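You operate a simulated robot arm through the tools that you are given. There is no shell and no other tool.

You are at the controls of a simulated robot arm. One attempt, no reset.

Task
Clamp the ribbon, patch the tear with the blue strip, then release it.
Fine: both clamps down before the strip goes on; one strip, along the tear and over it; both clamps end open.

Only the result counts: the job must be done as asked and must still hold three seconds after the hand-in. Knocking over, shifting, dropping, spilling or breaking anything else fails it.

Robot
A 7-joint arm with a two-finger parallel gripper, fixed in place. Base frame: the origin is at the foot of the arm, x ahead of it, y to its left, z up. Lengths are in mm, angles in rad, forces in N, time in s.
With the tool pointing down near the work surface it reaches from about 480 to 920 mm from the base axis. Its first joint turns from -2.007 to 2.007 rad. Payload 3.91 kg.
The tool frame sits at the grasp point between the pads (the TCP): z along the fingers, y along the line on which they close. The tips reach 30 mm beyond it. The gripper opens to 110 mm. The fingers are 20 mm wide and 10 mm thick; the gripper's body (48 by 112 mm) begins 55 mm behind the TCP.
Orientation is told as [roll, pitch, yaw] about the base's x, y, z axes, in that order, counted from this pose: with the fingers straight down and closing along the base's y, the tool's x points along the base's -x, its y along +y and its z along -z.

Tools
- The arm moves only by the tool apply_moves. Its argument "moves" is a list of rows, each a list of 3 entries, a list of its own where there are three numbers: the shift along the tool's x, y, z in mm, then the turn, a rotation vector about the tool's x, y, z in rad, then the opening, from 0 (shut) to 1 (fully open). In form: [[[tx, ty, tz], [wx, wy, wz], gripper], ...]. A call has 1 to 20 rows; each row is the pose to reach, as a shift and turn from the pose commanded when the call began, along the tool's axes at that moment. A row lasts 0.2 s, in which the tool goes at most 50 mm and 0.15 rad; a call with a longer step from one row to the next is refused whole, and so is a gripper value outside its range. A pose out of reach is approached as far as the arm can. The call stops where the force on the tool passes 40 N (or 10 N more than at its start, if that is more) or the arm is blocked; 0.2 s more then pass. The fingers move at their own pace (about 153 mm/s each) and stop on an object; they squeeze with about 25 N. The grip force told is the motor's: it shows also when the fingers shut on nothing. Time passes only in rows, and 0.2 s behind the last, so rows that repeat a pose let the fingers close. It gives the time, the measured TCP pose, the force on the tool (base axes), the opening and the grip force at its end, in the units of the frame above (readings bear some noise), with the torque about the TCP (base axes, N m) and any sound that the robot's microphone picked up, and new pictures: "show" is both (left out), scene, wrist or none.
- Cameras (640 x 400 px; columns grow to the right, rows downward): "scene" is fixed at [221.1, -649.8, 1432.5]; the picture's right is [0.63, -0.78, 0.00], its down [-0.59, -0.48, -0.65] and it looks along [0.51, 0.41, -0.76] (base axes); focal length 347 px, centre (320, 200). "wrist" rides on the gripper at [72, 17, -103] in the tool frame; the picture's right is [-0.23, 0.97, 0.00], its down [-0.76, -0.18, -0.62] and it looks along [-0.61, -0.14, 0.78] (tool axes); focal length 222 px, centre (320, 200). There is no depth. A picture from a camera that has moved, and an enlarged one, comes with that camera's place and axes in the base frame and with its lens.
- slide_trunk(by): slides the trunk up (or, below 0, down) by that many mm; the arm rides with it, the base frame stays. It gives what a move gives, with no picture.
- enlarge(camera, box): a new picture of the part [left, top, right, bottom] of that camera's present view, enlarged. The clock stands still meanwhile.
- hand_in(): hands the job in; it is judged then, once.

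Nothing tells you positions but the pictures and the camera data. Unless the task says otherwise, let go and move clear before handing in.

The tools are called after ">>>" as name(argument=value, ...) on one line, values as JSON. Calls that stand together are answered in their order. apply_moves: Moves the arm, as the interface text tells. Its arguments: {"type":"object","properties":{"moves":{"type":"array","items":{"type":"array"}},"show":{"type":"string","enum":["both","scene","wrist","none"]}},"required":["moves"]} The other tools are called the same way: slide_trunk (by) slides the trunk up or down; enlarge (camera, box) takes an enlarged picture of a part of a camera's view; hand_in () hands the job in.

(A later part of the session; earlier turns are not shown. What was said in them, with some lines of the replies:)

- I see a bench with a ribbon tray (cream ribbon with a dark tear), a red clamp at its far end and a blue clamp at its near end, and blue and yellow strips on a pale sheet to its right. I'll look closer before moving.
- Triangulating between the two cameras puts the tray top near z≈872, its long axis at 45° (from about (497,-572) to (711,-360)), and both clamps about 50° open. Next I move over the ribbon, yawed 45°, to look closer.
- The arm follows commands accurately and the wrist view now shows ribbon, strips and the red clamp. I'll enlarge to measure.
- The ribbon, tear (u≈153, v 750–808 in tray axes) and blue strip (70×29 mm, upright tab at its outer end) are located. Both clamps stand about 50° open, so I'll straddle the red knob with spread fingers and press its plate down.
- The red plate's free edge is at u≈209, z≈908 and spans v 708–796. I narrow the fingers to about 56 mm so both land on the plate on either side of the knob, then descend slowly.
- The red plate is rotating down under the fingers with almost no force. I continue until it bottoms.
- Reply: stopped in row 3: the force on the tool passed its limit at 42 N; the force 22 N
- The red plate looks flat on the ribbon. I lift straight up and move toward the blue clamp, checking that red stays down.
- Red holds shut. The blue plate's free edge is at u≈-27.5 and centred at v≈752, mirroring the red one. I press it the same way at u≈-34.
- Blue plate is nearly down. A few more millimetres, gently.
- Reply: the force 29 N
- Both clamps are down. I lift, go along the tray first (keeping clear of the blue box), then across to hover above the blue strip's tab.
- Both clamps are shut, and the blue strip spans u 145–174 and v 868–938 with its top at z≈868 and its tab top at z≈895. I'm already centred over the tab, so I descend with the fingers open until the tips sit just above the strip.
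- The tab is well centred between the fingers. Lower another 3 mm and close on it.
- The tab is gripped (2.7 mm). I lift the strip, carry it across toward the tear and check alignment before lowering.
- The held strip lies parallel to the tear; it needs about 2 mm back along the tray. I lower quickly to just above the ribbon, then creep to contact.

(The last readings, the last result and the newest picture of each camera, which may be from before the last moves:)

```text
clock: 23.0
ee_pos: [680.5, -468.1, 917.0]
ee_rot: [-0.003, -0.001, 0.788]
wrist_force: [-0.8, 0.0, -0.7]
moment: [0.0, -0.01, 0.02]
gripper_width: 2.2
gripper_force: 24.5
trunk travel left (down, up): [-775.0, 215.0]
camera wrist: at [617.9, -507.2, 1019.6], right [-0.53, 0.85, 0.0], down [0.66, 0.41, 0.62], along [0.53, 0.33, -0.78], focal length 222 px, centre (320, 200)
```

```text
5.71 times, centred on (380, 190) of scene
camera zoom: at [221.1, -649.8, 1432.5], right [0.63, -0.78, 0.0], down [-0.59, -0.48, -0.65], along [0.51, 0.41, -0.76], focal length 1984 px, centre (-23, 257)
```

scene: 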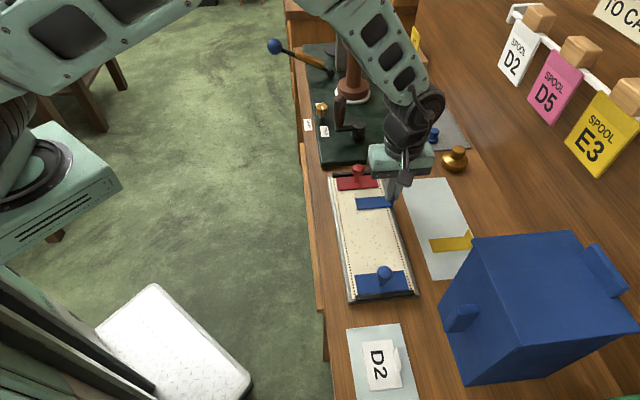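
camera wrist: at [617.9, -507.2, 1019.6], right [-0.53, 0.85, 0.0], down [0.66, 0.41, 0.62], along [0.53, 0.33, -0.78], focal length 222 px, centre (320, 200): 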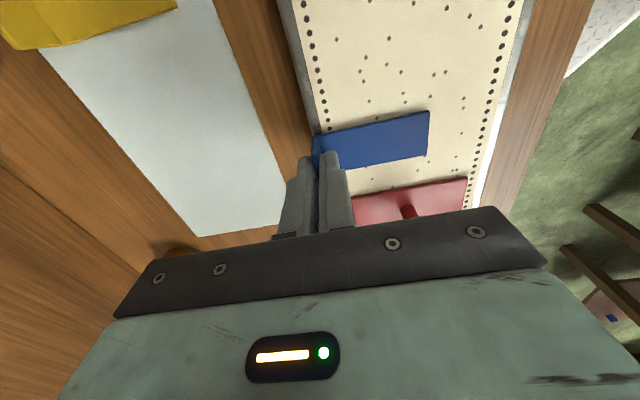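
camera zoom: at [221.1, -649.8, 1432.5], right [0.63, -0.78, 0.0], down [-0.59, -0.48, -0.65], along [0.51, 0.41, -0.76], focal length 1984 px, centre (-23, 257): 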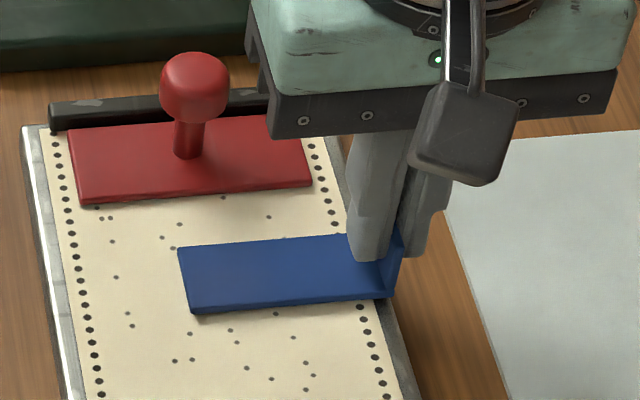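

>>> apply_moves(moves=[[[0, 0, 0.7], [0, 0, 0], 0], [[0, 0, 1.4], [0, 0, 0], 0], [[0, 0, 2.1], [0, 0, 0], 0], [[0, 0, 2.1], [0, 0, 0], 0]], show="none")

```text
clock: 24.0
ee_pos: [681.2, -468.2, 914.6]
ee_rot: [-0.003, 0.0, 0.785]
wrist_force: [-0.3, 0.0, 0.6]
moment: [-0.01, -0.01, 0.0]
gripper_width: 2.4
gripper_force: 25.3
trunk travel left (down, up): [-775.0, 215.0]
```

>>> apply_moves(moves=[[[0, 0, 0.7], [0, 0, 0], 0], [[0, 0, 1.4], [0, 0, 0], 0], [[0, 0, 1.4], [0, 0, 0], 0]], show="none")

>>> enlarge(camera="scene", box=[330, 155, 430, 225])

```text
clock: 24.8
ee_pos: [681.5, -468.7, 913.5]
ee_rot: [-0.005, 0.0, 0.785]
wrist_force: [-1.0, 0.8, 11.1]
moment: [0.09, 0.15, 0.02]
gripper_width: 2.4
gripper_force: 24.8
trunk travel left (down, up): [-775.0, 215.0]
```

```text
5.71 times, centred on (380, 190) of scene
camera zoom: at [221.1, -649.8, 1432.5], right [0.63, -0.78, 0.0], down [-0.59, -0.48, -0.65], along [0.51, 0.41, -0.76], focal length 1984 px, centre (-23, 257)
```

zoom: 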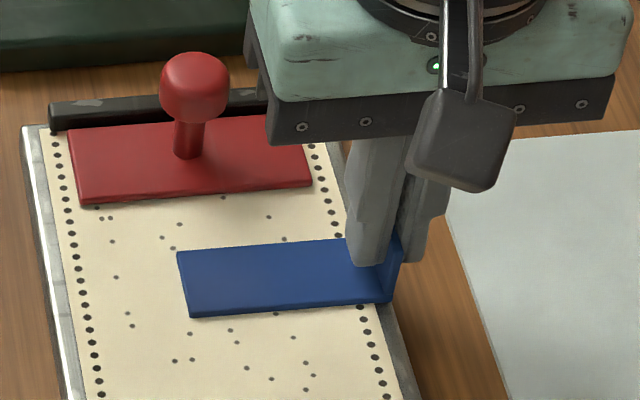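

The strip is seated on the ribbon at 11 N. I ease slightly and open the fingers.

>>> apply_moves(moves=[[[0, 0, -0.5], [0, 0, 0], 0], [[0, 0, -0.5], [0, 0, 0], 0.1], [[0, 0, -0.5], [0, 0, 0], 0.25], [[0, 0, -0.5], [0, 0, 0], 0.4], [[0, 0, -0.5], [0, 0, 0], 0.4]])

>>> enlarge(camera="scene", box=[330, 155, 430, 225])

>>> enlarge(camera="wrist", box=[220, 60, 460, 230])

```text
clock: 26.0
ee_pos: [681.5, -467.6, 911.7]
ee_rot: [-0.005, 0.0, 0.785]
wrist_force: [0.2, -0.4, -0.3]
moment: [-0.02, 0.03, 0.01]
gripper_width: 44.0
gripper_force: 0.0
trunk travel left (down, up): [-775.0, 215.0]
camera wrist: at [617.7, -507.2, 1016.6], right [-0.53, 0.85, 0.0], down [0.66, 0.41, 0.62], along [0.53, 0.33, -0.78], focal length 222 px, centre (320, 200)
```

scene: 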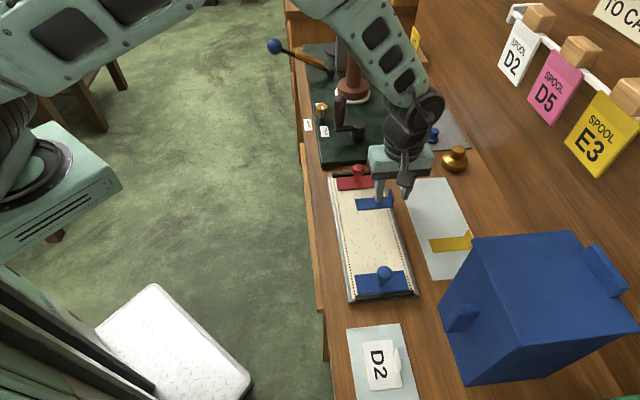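
wrist: 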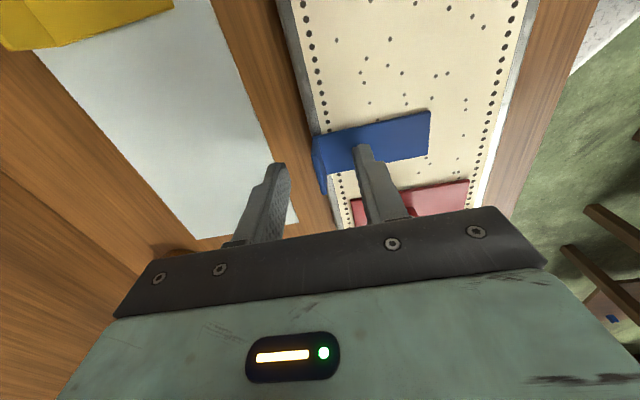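

```text
5.71 times, centred on (380, 190) of scene
camera zoom: at [221.1, -649.8, 1432.5], right [0.63, -0.78, 0.0], down [-0.59, -0.48, -0.65], along [0.51, 0.41, -0.76], focal length 1984 px, centre (-23, 257)
```

zoom: 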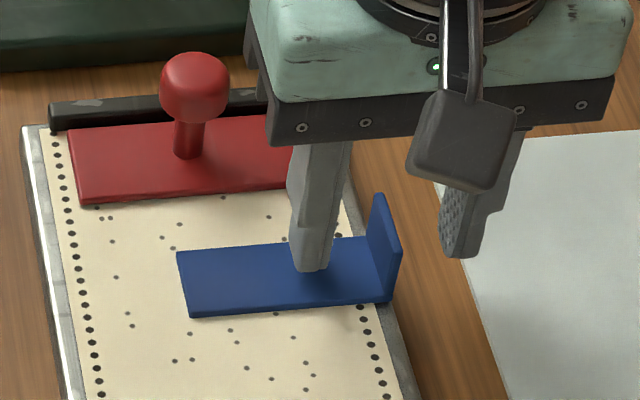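

```text
2.35 times, centred on (340, 145) of wrist
camera zoom: at [617.7, -507.2, 1016.6], right [-0.53, 0.85, 0.0], down [0.66, 0.41, 0.62], along [0.53, 0.33, -0.78], focal length 523 px, centre (273, 329)
```

zoom: 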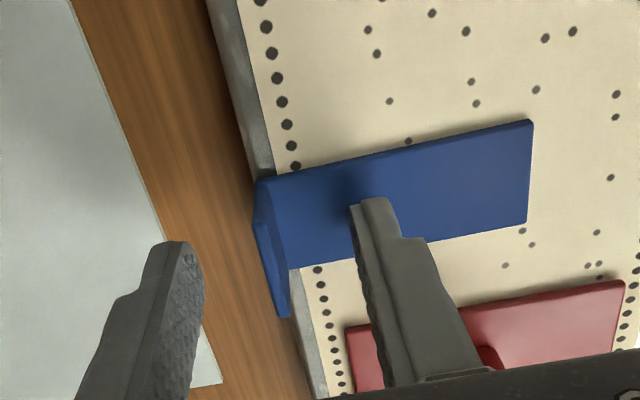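

The strip lies flat over the tear with its tab just at the tray edge. I lift clear, close the fingers, and press its middle lightly so it is well seated.

>>> apply_moves(moves=[[[0, 0, -10], [0, 0, 0], 0.4], [[0, 0, -30], [0, 0, 0], 0.4], [[0, 0, -50], [0, 0, 0], 0.4], [[0, 18, -50], [0, 0, 0], 0.2], [[0, 36, -50], [0, 0, 0], 0], [[0, 36, -50], [0, 0, 0], 0], [[0, 36, -30], [0, 0, 0], 0], [[0, 36, -12], [0, 0, 0], 0], [[0, 36, -2], [0, 0, 0], 0], [[0, 36, 0], [0, 0, 0], 0], [[0, 36, 1.5], [0, 0, 0], 0]])

>>> enlarge(camera="scene", box=[330, 155, 430, 225])

```text
clock: 28.4
ee_pos: [655.1, -442.2, 911.7]
ee_rot: [-0.004, -0.001, 0.785]
wrist_force: [-0.6, -0.4, 0.3]
moment: [-0.04, 0.01, -0.02]
gripper_width: 0.0
gripper_force: 25.2
trunk travel left (down, up): [-775.0, 215.0]
camera wrist: at [592.5, -481.7, 1015.1], right [-0.53, 0.85, 0.0], down [0.66, 0.41, 0.62], along [0.53, 0.33, -0.78], focal length 222 px, centre (320, 200)
```

scene: 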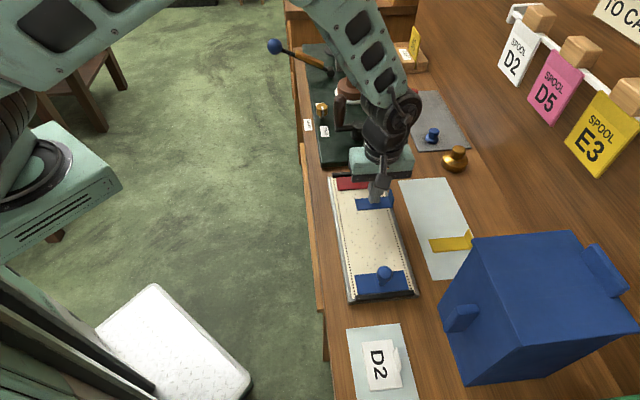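
wrist: 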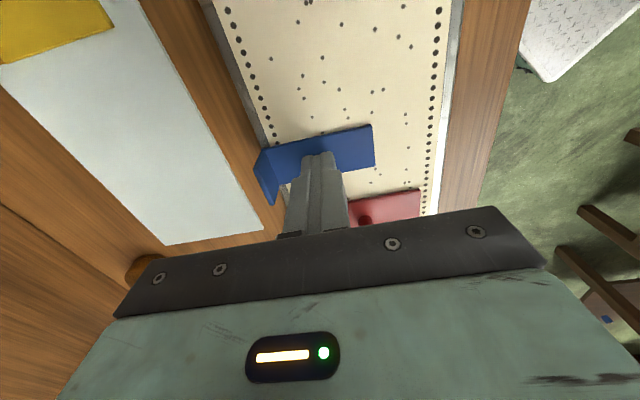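

```text
5.71 times, centred on (380, 190) of scene
camera zoom: at [221.1, -649.8, 1432.5], right [0.63, -0.78, 0.0], down [-0.59, -0.48, -0.65], along [0.51, 0.41, -0.76], focal length 1984 px, centre (-23, 257)
```

zoom: 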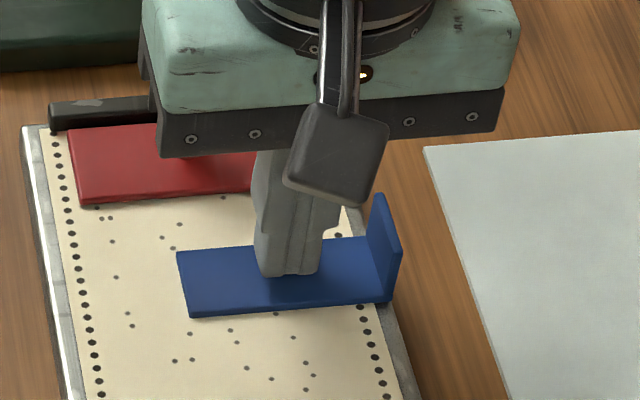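

>>> apply_moves(moves=[[[0, 0, 1], [0, 0, 0], 0], [[0, 0, 2], [0, 0, 0], 0], [[0, 0, 2.8], [0, 0, 0], 0], [[0, 0, 2.8], [0, 0, 0], 0]], show="none")

```text
clock: 29.4
ee_pos: [654.4, -443.7, 909.5]
ee_rot: [-0.002, 0.0, 0.786]
wrist_force: [-0.2, 0.0, 0.3]
moment: [-0.02, -0.04, -0.01]
gripper_width: 0.2
gripper_force: 24.8
trunk travel left (down, up): [-775.0, 215.0]
```

>>> apply_moves(moves=[[[0, 0, 0.7], [0, 0, 0], 0], [[0, 0, 1.4], [0, 0, 0], 0], [[0, 0, 1.4], [0, 0, 0], 0]], show="none")

```text
clock: 30.2
ee_pos: [655.4, -442.9, 907.7]
ee_rot: [-0.004, 0.0, 0.785]
wrist_force: [-0.4, 0.7, 0.5]
moment: [0.01, 0.0, -0.02]
gripper_width: 0.0
gripper_force: 25.2
trunk travel left (down, up): [-775.0, 215.0]
```

>>> apply_moves(moves=[[[0, 0, 0.7], [0, 0, 0], 0], [[0, 0, 1.4], [0, 0, 0], 0], [[0, 0, 1.4], [0, 0, 0], 0]], show="none")

```text
clock: 31.0
ee_pos: [653.9, -442.5, 906.1]
ee_rot: [-0.007, -0.001, 0.785]
wrist_force: [0.9, -0.8, 12.6]
moment: [-0.01, -0.01, -0.03]
gripper_width: 0.1
gripper_force: 24.8
trunk travel left (down, up): [-775.0, 215.0]
```

The strip is seated (12.6 N at its middle). Now I lift and line up closed fingers on the ribbon side of the red knob, to push it back open.

>>> apply_moves(moves=[[[0, 0, -10], [0, 0, 0], 0], [[0, 0, -36], [0, 0, 0], 0], [[-15, 12, -36], [0, 0, 0], 0], [[-30, 24, -36], [0, 0, 0], 0], [[-30, 24, -36], [0, 0, 0], 0]])

>>> enlarge(camera="wrist", box=[200, 60, 440, 230])

>>> enlarge(camera="scene", box=[320, 145, 420, 215])

```text
clock: 32.2
ee_pos: [659.6, -403.2, 942.1]
ee_rot: [-0.003, -0.001, 0.787]
wrist_force: [-0.1, 0.1, 0.0]
moment: [0.03, 0.0, 0.0]
gripper_width: 0.2
gripper_force: 25.2
trunk travel left (down, up): [-775.0, 215.0]
camera wrist: at [596.2, -442.6, 1045.2], right [-0.53, 0.85, 0.0], down [0.66, 0.41, 0.62], along [0.53, 0.33, -0.78], focal length 222 px, centre (320, 200)
```

scene: 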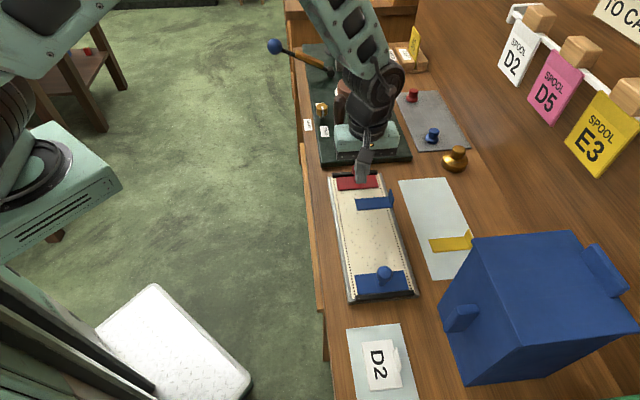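
wrist: 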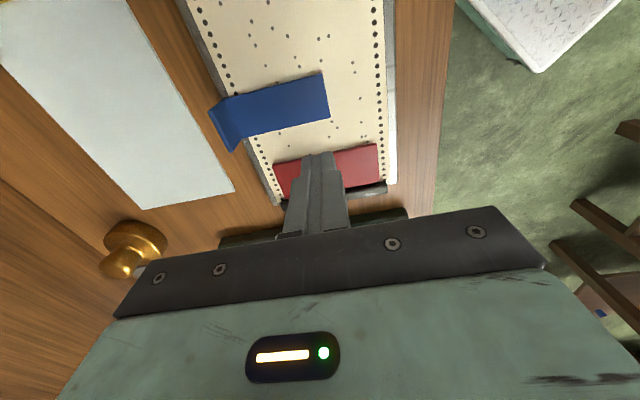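

```text
2.35 times, centred on (320, 145) of wrist
camera zoom: at [596.2, -442.6, 1045.2], right [-0.53, 0.85, 0.0], down [0.66, 0.41, 0.62], along [0.53, 0.33, -0.78], focal length 523 px, centre (320, 329)
```

zoom: 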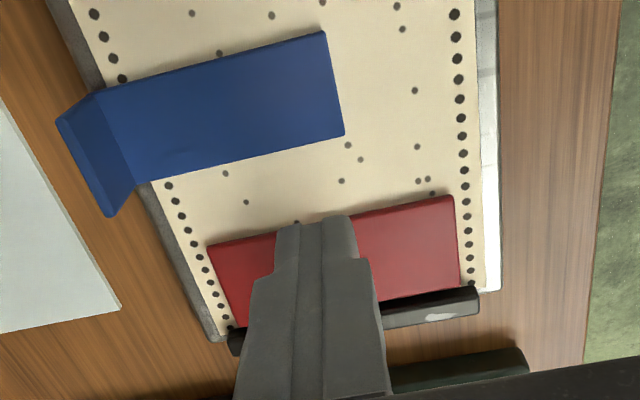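

```text
5.71 times, centred on (370, 180) of scene
camera zoom: at [221.1, -649.8, 1432.5], right [0.63, -0.78, 0.0], down [-0.59, -0.48, -0.65], along [0.51, 0.41, -0.76], focal length 1984 px, centre (34, 314)
```

zoom: 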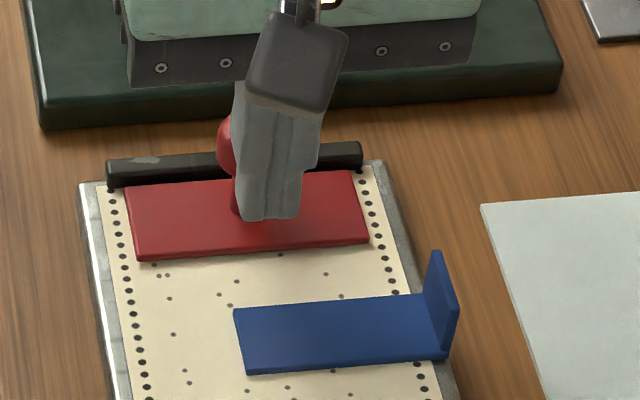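

Knob centre is about u≈216, z≈913; the fingers are ~12 mm short of it. I push along +u slowly with tips at z≈909.

>>> apply_moves(moves=[[[-6, 0, 3], [0, 0, 0], 0], [[-11, 0, 3], [0, 0, 0], 0], [[-15, 0, 3], [0, 0, 0], 0], [[-19, 0, 3], [0, 0, 0], 0], [[-23, 0, 3], [0, 0, 0], 0], [[-27, 0, 3], [0, 0, 0], 0], [[-31, 0, 3], [0, 0, 0], 0]])

>>> enlarge(camera="wrist", box=[200, 60, 440, 230])

>>> enlarge(camera="scene", box=[320, 145, 420, 215])

```text
clock: 33.8
ee_pos: [682.3, -382.4, 938.6]
ee_rot: [-0.004, -0.001, 0.785]
wrist_force: [1.0, -0.7, 1.3]
moment: [0.02, 0.01, 0.02]
gripper_width: 0.0
gripper_force: 25.3
trunk travel left (down, up): [-775.0, 215.0]
camera wrist: at [618.6, -421.0, 1042.6], right [-0.53, 0.85, 0.0], down [0.66, 0.41, 0.62], along [0.53, 0.33, -0.78], focal length 222 px, centre (320, 200)
```

scene: 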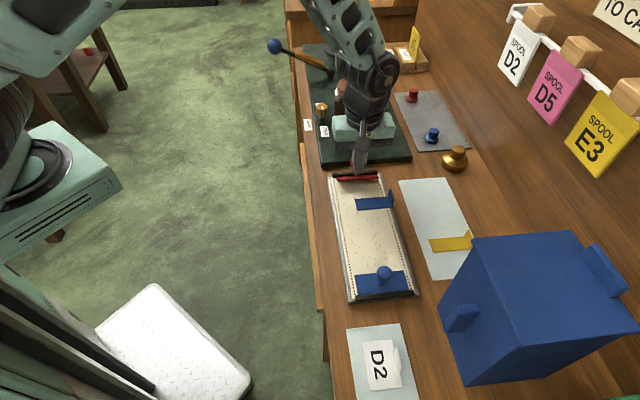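
wrist: 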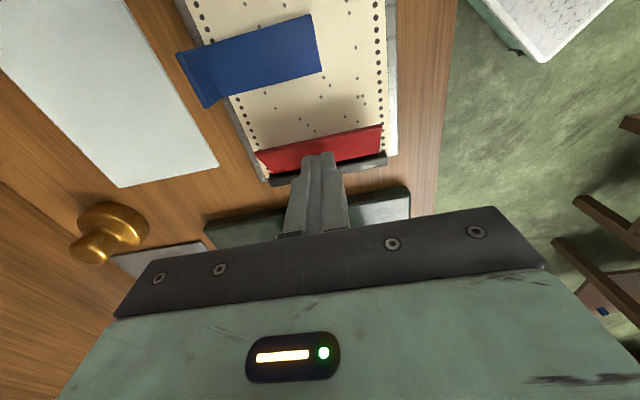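

```text
2.35 times, centred on (320, 145) of wrist
camera zoom: at [618.6, -421.0, 1042.6], right [-0.53, 0.85, 0.0], down [0.66, 0.41, 0.62], along [0.53, 0.33, -0.78], focal length 523 px, centre (320, 329)
```

zoom: 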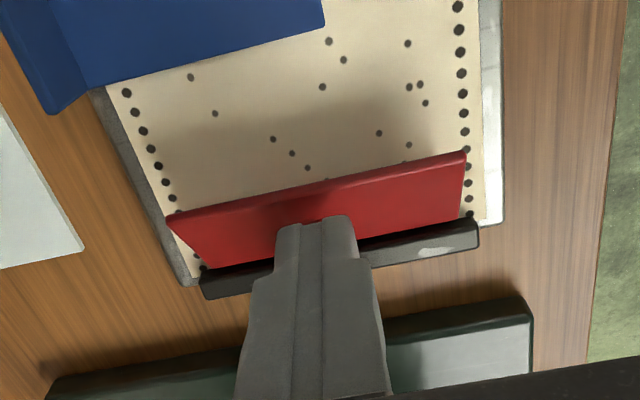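

```text
5.71 times, centred on (370, 180) of scene
camera zoom: at [221.1, -649.8, 1432.5], right [0.63, -0.78, 0.0], down [-0.59, -0.48, -0.65], along [0.51, 0.41, -0.76], focal length 1984 px, centre (34, 314)
```

zoom: 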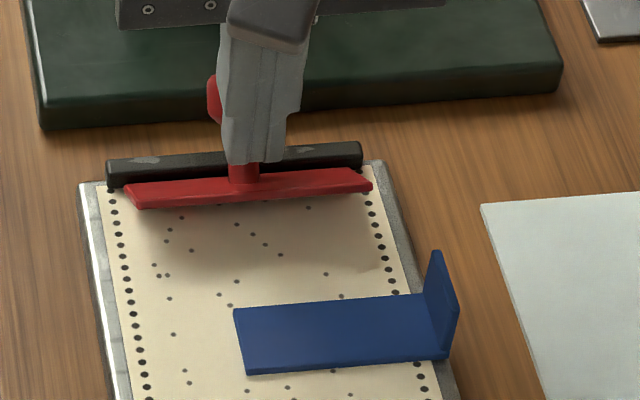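

Red is swinging open with little force. I continue until it reaches its original open angle.

>>> apply_moves(moves=[[[-3, 0, -1], [0, 0, 0], 0], [[-6, 0, -2], [0, 0, 0], 0], [[-9, 0, -3], [0, 0, 0], 0], [[-12, 0, -3], [0, 0, 0], 0], [[-12, 0, -3], [0, 0, 0], 0]])

>>> enlarge(camera="wrist", box=[200, 60, 440, 230])

>>> enlarge(camera="scene", box=[320, 145, 420, 215])

```text
clock: 35.0
ee_pos: [690.3, -374.3, 942.3]
ee_rot: [-0.004, 0.0, 0.786]
wrist_force: [-0.4, -0.3, 0.3]
moment: [0.03, 0.0, 0.0]
gripper_width: 0.0
gripper_force: 25.3
trunk travel left (down, up): [-775.0, 215.0]
camera wrist: at [627.1, -413.9, 1046.1], right [-0.53, 0.85, 0.0], down [0.66, 0.41, 0.62], along [0.53, 0.33, -0.78], focal length 222 px, centre (320, 200)
```

scene: 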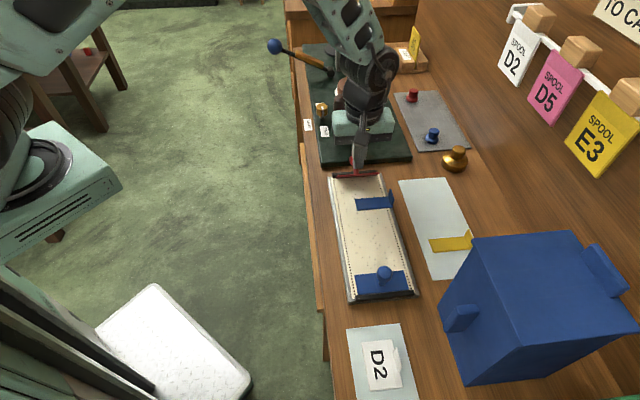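
wrist: 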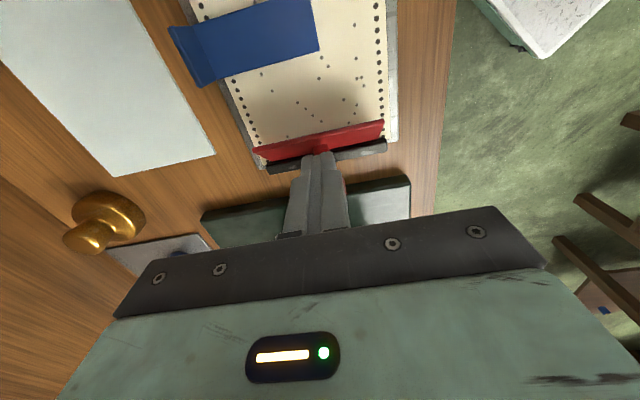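

```text
2.35 times, centred on (320, 145) of wrist
camera zoom: at [627.1, -413.9, 1046.1], right [-0.53, 0.85, 0.0], down [0.66, 0.41, 0.62], along [0.53, 0.33, -0.78], focal length 523 px, centre (320, 329)
```

zoom: 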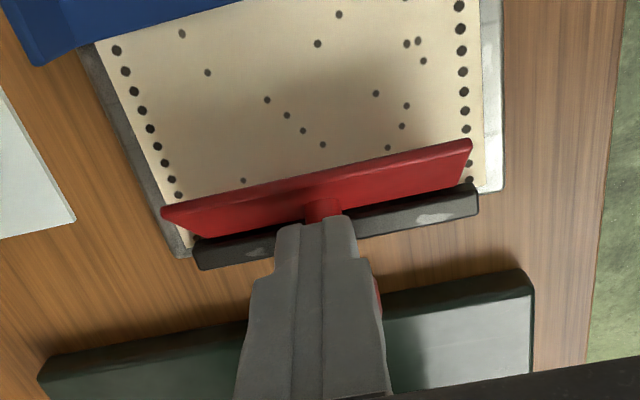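

```text
5.71 times, centred on (370, 180) of scene
camera zoom: at [221.1, -649.8, 1432.5], right [0.63, -0.78, 0.0], down [-0.59, -0.48, -0.65], along [0.51, 0.41, -0.76], focal length 1984 px, centre (34, 314)
```

zoom: 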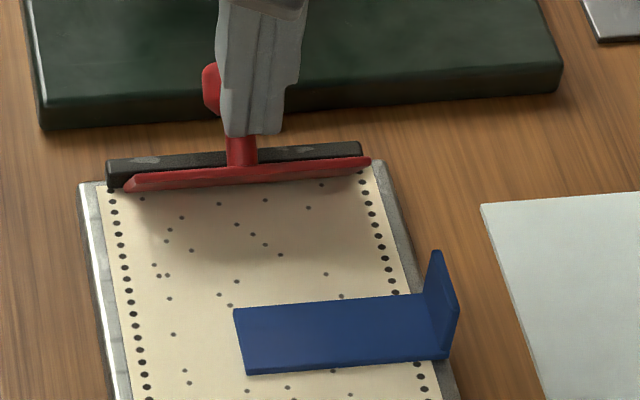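

>>> apply_moves(moves=[[[-1.5, 0, -1], [0, 0, 0], 0], [[-3, 0, -1.5], [0, 0, 0], 0], [[-4.5, 0, -2], [0, 0, 0], 0], [[-4.5, 0, -2], [0, 0, 0], 0]], show="none")

>>> enlarge(camera="scene", box=[320, 145, 420, 215])

```text
clock: 36.0
ee_pos: [692.8, -370.9, 945.0]
ee_rot: [-0.003, 0.0, 0.784]
wrist_force: [-1.2, -0.4, -0.6]
moment: [-0.01, 0.01, -0.01]
gripper_width: 0.0
gripper_force: 24.9
trunk travel left (down, up): [-775.0, 215.0]
```

```text
5.71 times, centred on (370, 180) of scene
camera zoom: at [221.1, -649.8, 1432.5], right [0.63, -0.78, 0.0], down [-0.59, -0.48, -0.65], along [0.51, 0.41, -0.76], focal length 1984 px, centre (34, 314)
```

zoom: 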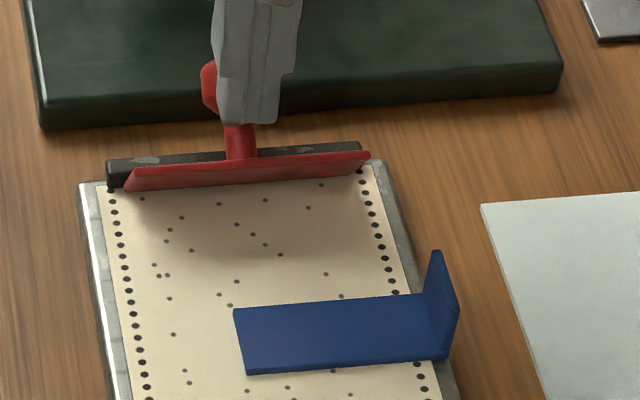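

>>> apply_moves(moves=[[[-1.5, 0, -0.5], [0, 0, 0], 0], [[-3, 0, -1], [0, 0, 0], 0], [[-3, 0, -1], [0, 0, 0], 0]], show="none")

>>> enlarge(camera="scene", box=[320, 145, 420, 215])

```text
clock: 36.8
ee_pos: [693.9, -368.9, 946.0]
ee_rot: [-0.005, -0.001, 0.785]
wrist_force: [-3.9, -3.4, 1.7]
moment: [-0.14, 0.09, 0.02]
gripper_width: 0.0
gripper_force: 25.2
trunk travel left (down, up): [-775.0, 215.0]
```

```text
5.71 times, centred on (370, 180) of scene
camera zoom: at [221.1, -649.8, 1432.5], right [0.63, -0.78, 0.0], down [-0.59, -0.48, -0.65], along [0.51, 0.41, -0.76], focal length 1984 px, centre (34, 314)
```

zoom: 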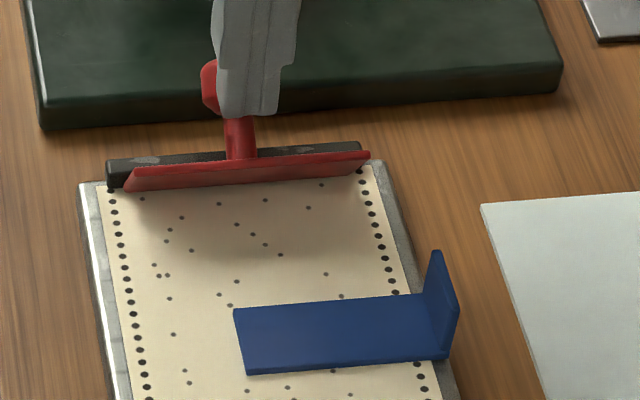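

Red is at its open stop. I back off, rise, and travel to the ribbon side of the blue knob.

>>> apply_moves(moves=[[[5, 0, 0], [0, 0, 0], 0], [[8, 0, -30], [0, 0, 0], 0], [[40, 0, -60], [0, 0, 0], 0], [[85, 0, -60], [0, 0, 0], 0], [[130, 0, -60], [0, 0, 0], 0], [[175, 0, -60], [0, 0, 0], 0], [[215, 0, -60], [0, 0, 0], 0], [[232, 0, -50], [0, 0, 0], 0], [[232, 0, -20], [0, 0, 0], 0], [[232, 0, 0], [0, 0, 0], 0], [[232, 0, 4], [0, 0, 0], 0], [[232, 0, 4], [0, 0, 0], 0]])

>>> enlarge(camera="wrist", box=[200, 60, 440, 230])

>>> enlarge(camera="scene", box=[320, 145, 440, 310])

```text
clock: 39.4
ee_pos: [531.4, -533.3, 941.7]
ee_rot: [-0.002, 0.001, 0.785]
wrist_force: [-0.9, -0.6, -0.3]
moment: [0.0, 0.02, 0.04]
gripper_width: 0.0
gripper_force: 24.9
trunk travel left (down, up): [-775.0, 215.0]
camera wrist: at [467.7, -572.8, 1044.1], right [-0.53, 0.85, 0.0], down [0.66, 0.41, 0.62], along [0.53, 0.33, -0.78], focal length 222 px, centre (320, 200)
```

scene: 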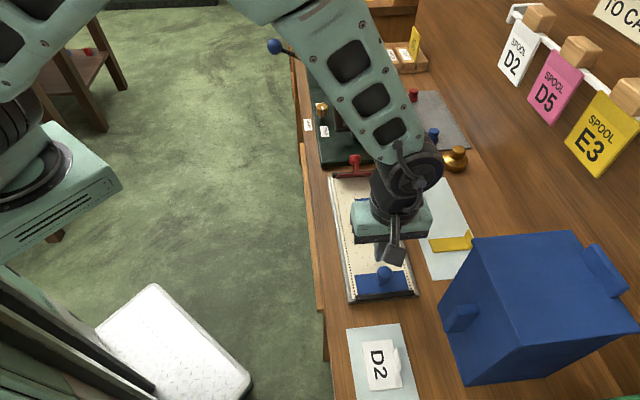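
wrist: 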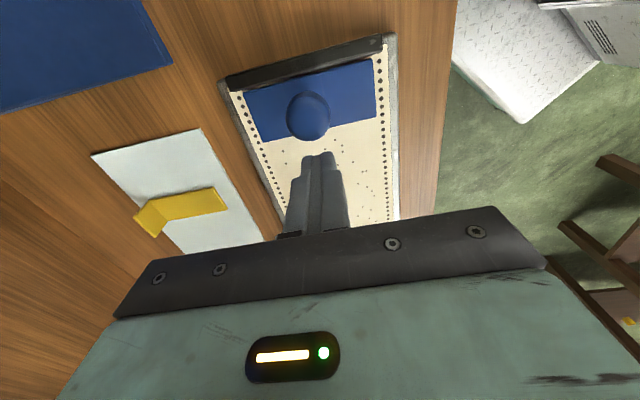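

```text
2.35 times, centred on (320, 145) of wrist
camera zoom: at [467.7, -572.8, 1044.1], right [-0.53, 0.85, 0.0], down [0.66, 0.41, 0.62], along [0.53, 0.33, -0.78], focal length 523 px, centre (320, 329)
```

zoom: 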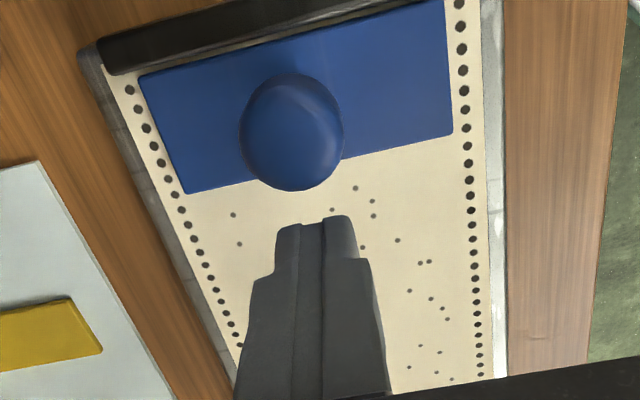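

```text
2.42 times, centred on (380, 228) of scene
camera zoom: at [221.1, -649.8, 1432.5], right [0.63, -0.78, 0.0], down [-0.59, -0.48, -0.65], along [0.51, 0.41, -0.76], focal length 842 px, centre (174, 133)
```

zoom: 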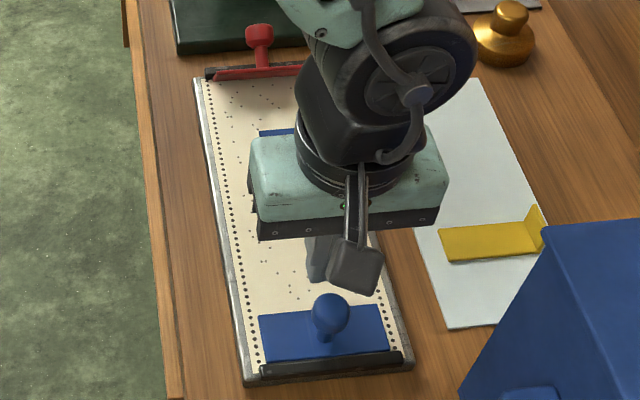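

Red stays open. Now the mirrored push on the blue knob.

>>> apply_moves(moves=[[[5, 0, 3], [0, 0, 0], 0], [[10, 0, 3], [0, 0, 0], 0], [[14, 0, 3], [0, 0, 0], 0], [[18, 0, 3], [0, 0, 0], 0], [[22, 0, 3], [0, 0, 0], 0], [[26, 0, 3], [0, 0, 0], 0], [[30, 0, 3], [0, 0, 0], 0], [[33, 0, 2], [0, 0, 0], 0], [[36, 0, 1], [0, 0, 0], 0], [[39, 0, 0], [0, 0, 0], 0], [[42, 0, -2], [0, 0, 0], 0], [[42, 0, -2], [0, 0, 0], 0]])

>>> enlarge(camera="wrist", box=[200, 60, 440, 230])

>>> enlarge(camera="scene", box=[330, 240, 430, 310])

```text
clock: 42.0
ee_pos: [502.3, -561.7, 942.5]
ee_rot: [-0.004, 0.002, 0.786]
wrist_force: [0.4, -0.3, -0.2]
moment: [0.02, 0.01, 0.0]
gripper_width: 0.2
gripper_force: 25.0
trunk travel left (down, up): [-775.0, 215.0]
camera wrist: at [438.3, -601.7, 1046.2], right [-0.53, 0.85, 0.0], down [0.66, 0.41, 0.62], along [0.53, 0.33, -0.78], focal length 222 px, centre (320, 200)
```

scene: 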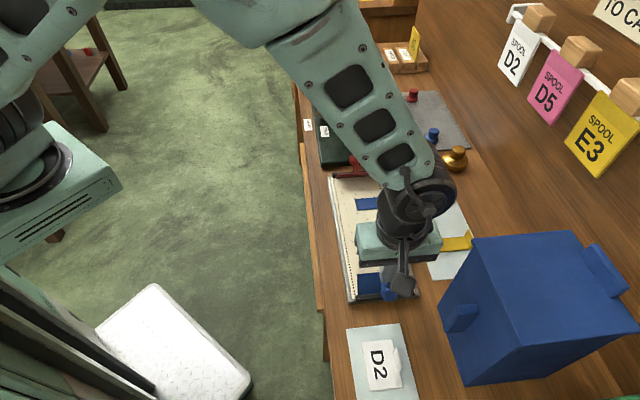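
wrist: 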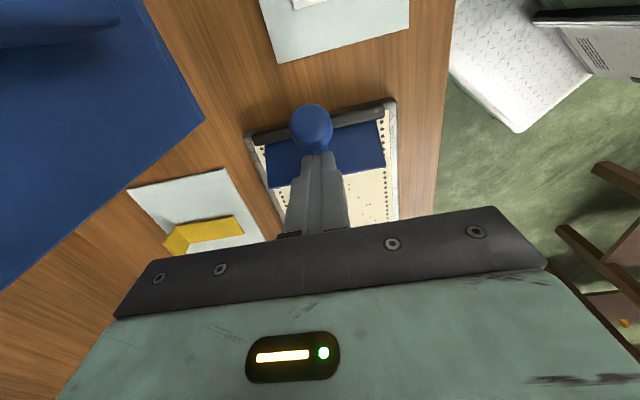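

```text
2.35 times, centred on (320, 145) of wrist
camera zoom: at [438.3, -601.7, 1046.2], right [-0.53, 0.85, 0.0], down [0.66, 0.41, 0.62], along [0.53, 0.33, -0.78], focal length 523 px, centre (320, 329)
```

zoom: 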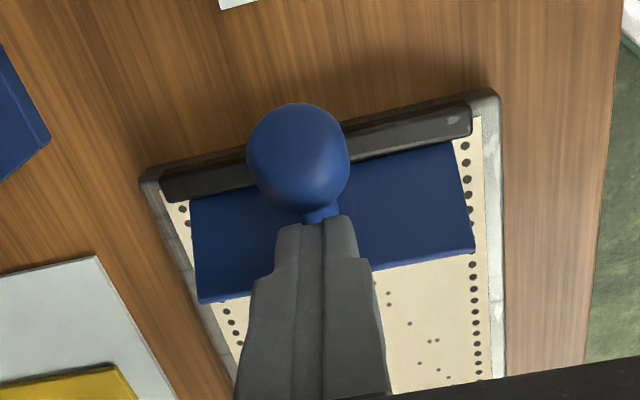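

```text
5.71 times, centred on (380, 275) of scene
camera zoom: at [221.1, -649.8, 1432.5], right [0.63, -0.78, 0.0], down [-0.59, -0.48, -0.65], along [0.51, 0.41, -0.76], focal length 1984 px, centre (-23, -229)
```

zoom: 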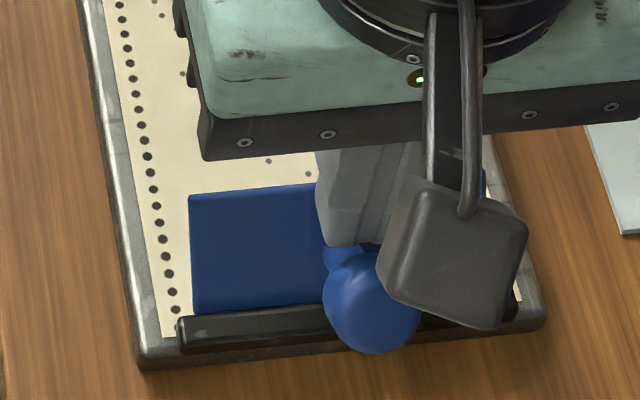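

>>> apply_moves(moves=[[[1.5, 0, -1], [0, 0, 0], 0], [[3, 0, -2], [0, 0, 0], 0], [[4.5, 0, -2.5], [0, 0, 0], 0], [[6, 0, -3], [0, 0, 0], 0], [[6, 0, -3], [0, 0, 0], 0]], show="none")

>>> enlarge(camera="scene", box=[330, 240, 430, 310])

```text
clock: 43.2
ee_pos: [496.1, -566.4, 946.6]
ee_rot: [-0.005, -0.001, 0.785]
wrist_force: [0.1, -0.2, 0.0]
moment: [0.03, 0.01, 0.0]
gripper_width: 0.1
gripper_force: 25.3
trunk travel left (down, up): [-775.0, 215.0]
```

```text
5.71 times, centred on (380, 275) of scene
camera zoom: at [221.1, -649.8, 1432.5], right [0.63, -0.78, 0.0], down [-0.59, -0.48, -0.65], along [0.51, 0.41, -0.76], focal length 1984 px, centre (-23, -229)
```

zoom: 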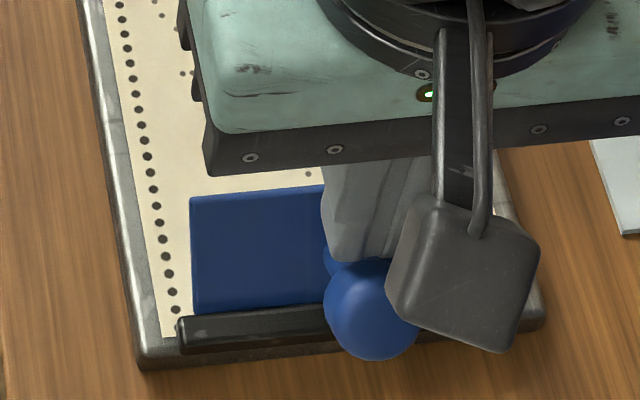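

>>> apply_moves(moves=[[[1.5, 0, -0.5], [0, 0, 0], 0], [[3, 0, -1], [0, 0, 0], 0], [[3, 0, -1], [0, 0, 0], 0]], show="none")

```text
clock: 44.0
ee_pos: [496.3, -568.7, 946.7]
ee_rot: [-0.002, -0.002, 0.787]
wrist_force: [1.8, 2.8, 1.2]
moment: [0.14, 0.0, 0.01]
gripper_width: 0.1
gripper_force: 24.8
trunk travel left (down, up): [-775.0, 215.0]
```

Blue has also reached its open stop. I back off, rise and move clear to inspect everything.

>>> apply_moves(moves=[[[-5, 0, 0], [0, 0, 0], 0], [[-8, 0, -30], [0, 0, 0], 0], [[-8, 0, -75], [0, 0, 0], 0], [[-8, 0, -120], [0, 0, 0], 0], [[-8, 0, -165], [0, 0, 0], 0], [[-8, 40, -200], [0, 0, 0], 0], [[-8, 80, -230], [0, 0, 0], 0], [[0, 125, -240], [0, 0, 0], 0.3], [[0, 170, -240], [0, 0, 0], 0.3], [[0, 210, -240], [0, 0, 0], 0.3], [[0, 210, -240], [0, 0, 0], 0.3]])

>>> enlarge(camera="scene", box=[310, 140, 490, 310])

>>> enlarge(camera="scene", box=[320, 145, 420, 215])

>>> enlarge(camera="scene", box=[330, 240, 430, 310])

```text
refused: row 6 steps farther than a row can; nothing moved
```

```text
2.35 times, centred on (400, 225) of scene
camera zoom: at [221.1, -649.8, 1432.5], right [0.63, -0.78, 0.0], down [-0.59, -0.48, -0.65], along [0.51, 0.41, -0.76], focal length 817 px, centre (132, 141)
```

zoom: 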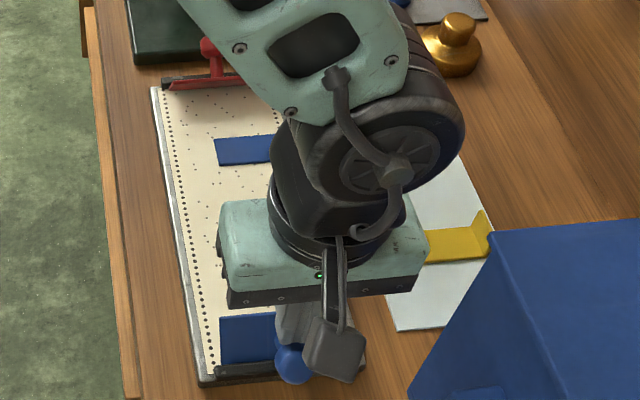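

```text
5.71 times, centred on (370, 180) of scene
camera zoom: at [221.1, -649.8, 1432.5], right [0.63, -0.78, 0.0], down [-0.59, -0.48, -0.65], along [0.51, 0.41, -0.76], focal length 1984 px, centre (34, 314)
```

zoom: 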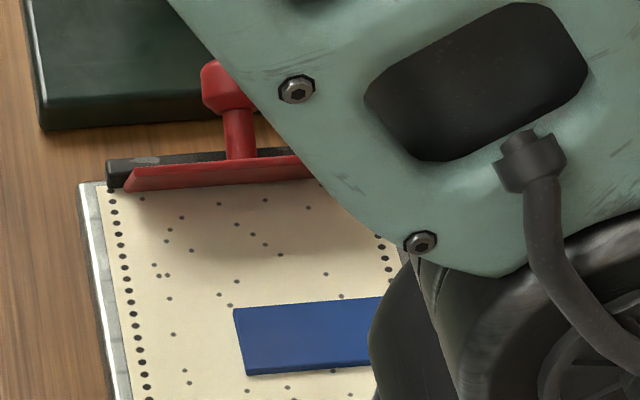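

```text
5.71 times, centred on (380, 275) of scene
camera zoom: at [221.1, -649.8, 1432.5], right [0.63, -0.78, 0.0], down [-0.59, -0.48, -0.65], along [0.51, 0.41, -0.76], focal length 1984 px, centre (-23, -229)
```

zoom: 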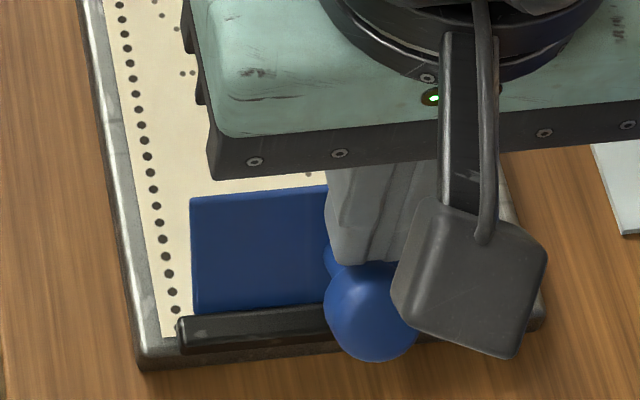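

Both clamps look open at their original angles, but my retreat was refused because one step was too long. I redo it with smaller steps.

>>> apply_moves(moves=[[[-5, 0, 0], [0, 0, 0], 0], [[-8, 0, -30], [0, 0, 0], 0], [[-8, 0, -70], [0, 0, 0], 0], [[-8, 0, -110], [0, 0, 0], 0], [[-8, 0, -150], [0, 0, 0], 0], [[-8, 30, -185], [0, 0, 0], 0], [[-8, 65, -215], [0, 0, 0], 0], [[-4, 105, -235], [0, 0, 0], 0], [[0, 145, -240], [0, 0, 0], 0], [[0, 185, -240], [0, 0, 0], 0], [[0, 210, -240], [0, 0, 0], 0], [[0, 210, -240], [0, 0, 0], 0]])

>>> enlarge(camera="scene", box=[310, 140, 490, 310])

>>> enlarge(camera="scene", box=[320, 145, 420, 215])

>>> enlarge(camera="scene", box=[330, 240, 430, 310])

```text
clock: 46.6
ee_pos: [345.0, -420.7, 1185.2]
ee_rot: [-0.003, 0.001, 0.786]
wrist_force: [0.5, -0.7, -0.3]
moment: [-0.01, 0.01, 0.01]
gripper_width: 0.0
gripper_force: 25.2
trunk travel left (down, up): [-775.0, 215.0]
camera wrist: at [281.7, -459.5, 1288.9], right [-0.53, 0.85, 0.0], down [0.66, 0.41, 0.62], along [0.53, 0.33, -0.78], focal length 222 px, centre (320, 200)
```

scene: 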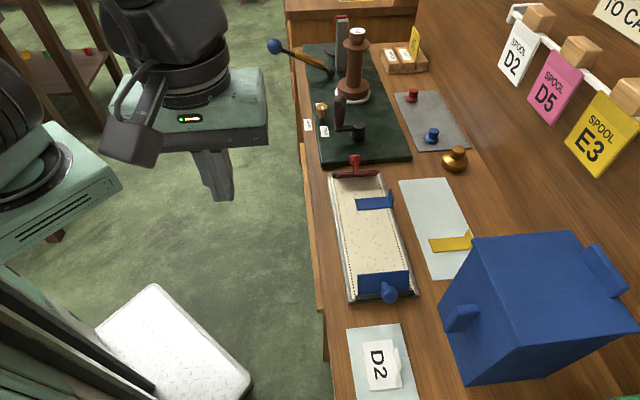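
wrist: 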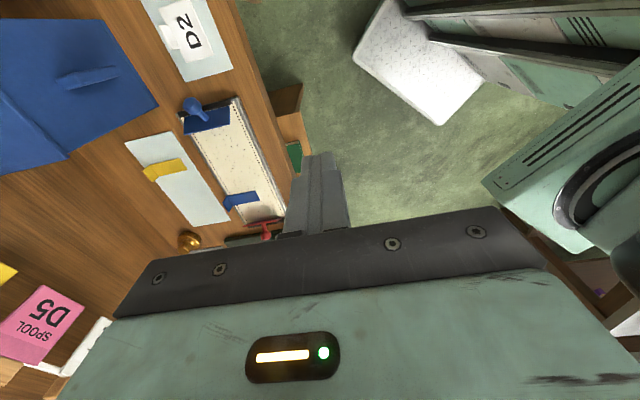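

```text
2.35 times, centred on (400, 225) of scene
camera zoom: at [221.1, -649.8, 1432.5], right [0.63, -0.78, 0.0], down [-0.59, -0.48, -0.65], along [0.51, 0.41, -0.76], focal length 817 px, centre (132, 141)
```

zoom: 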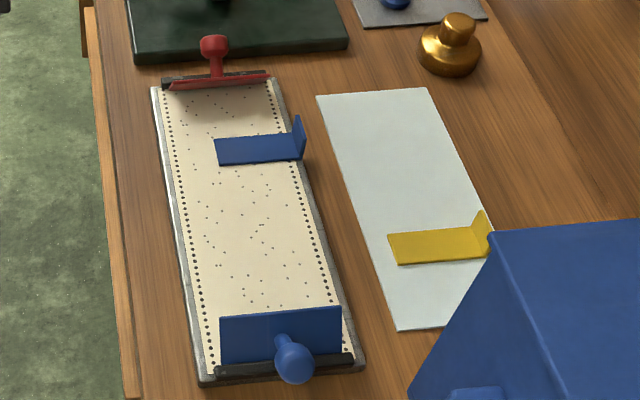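

```text
5.71 times, centred on (370, 180) of scene
camera zoom: at [221.1, -649.8, 1432.5], right [0.63, -0.78, 0.0], down [-0.59, -0.48, -0.65], along [0.51, 0.41, -0.76], focal length 1984 px, centre (34, 314)
```

zoom: 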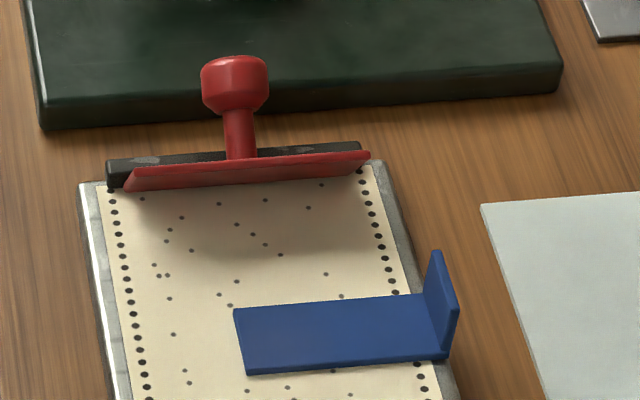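

```text
5.71 times, centred on (380, 275) of scene
camera zoom: at [221.1, -649.8, 1432.5], right [0.63, -0.78, 0.0], down [-0.59, -0.48, -0.65], along [0.51, 0.41, -0.76], focal length 1984 px, centre (-23, -229)
```

zoom: 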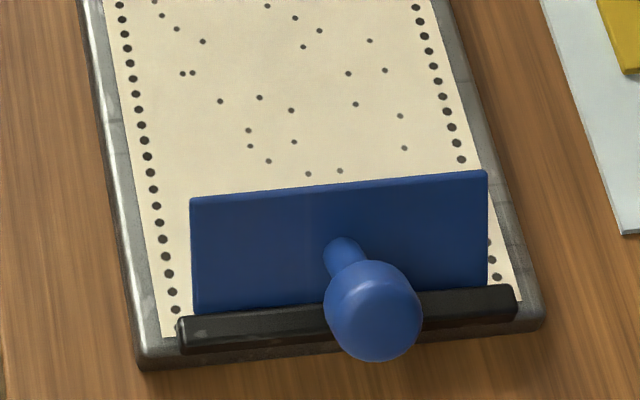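

The arm is clear. Both clamps are open at their original angles, the blue strip lies flat along and fully over the tear, and nothing else has moved, so I hand in.

>>> hand_in()

```text
The job is handed in.
```

I pressed both clamps down, laid the blue strip along the tear and over it, and then pushed both clamps back open.

In the last pictures the strip lay flat and covered the whole tear. Both clamps stood at their starting open angle, and I saw nothing else moved or knocked over. The arm was clear of the bench when I handed in. The tool confirmed only that the job was handed in and gave no verdict on it.
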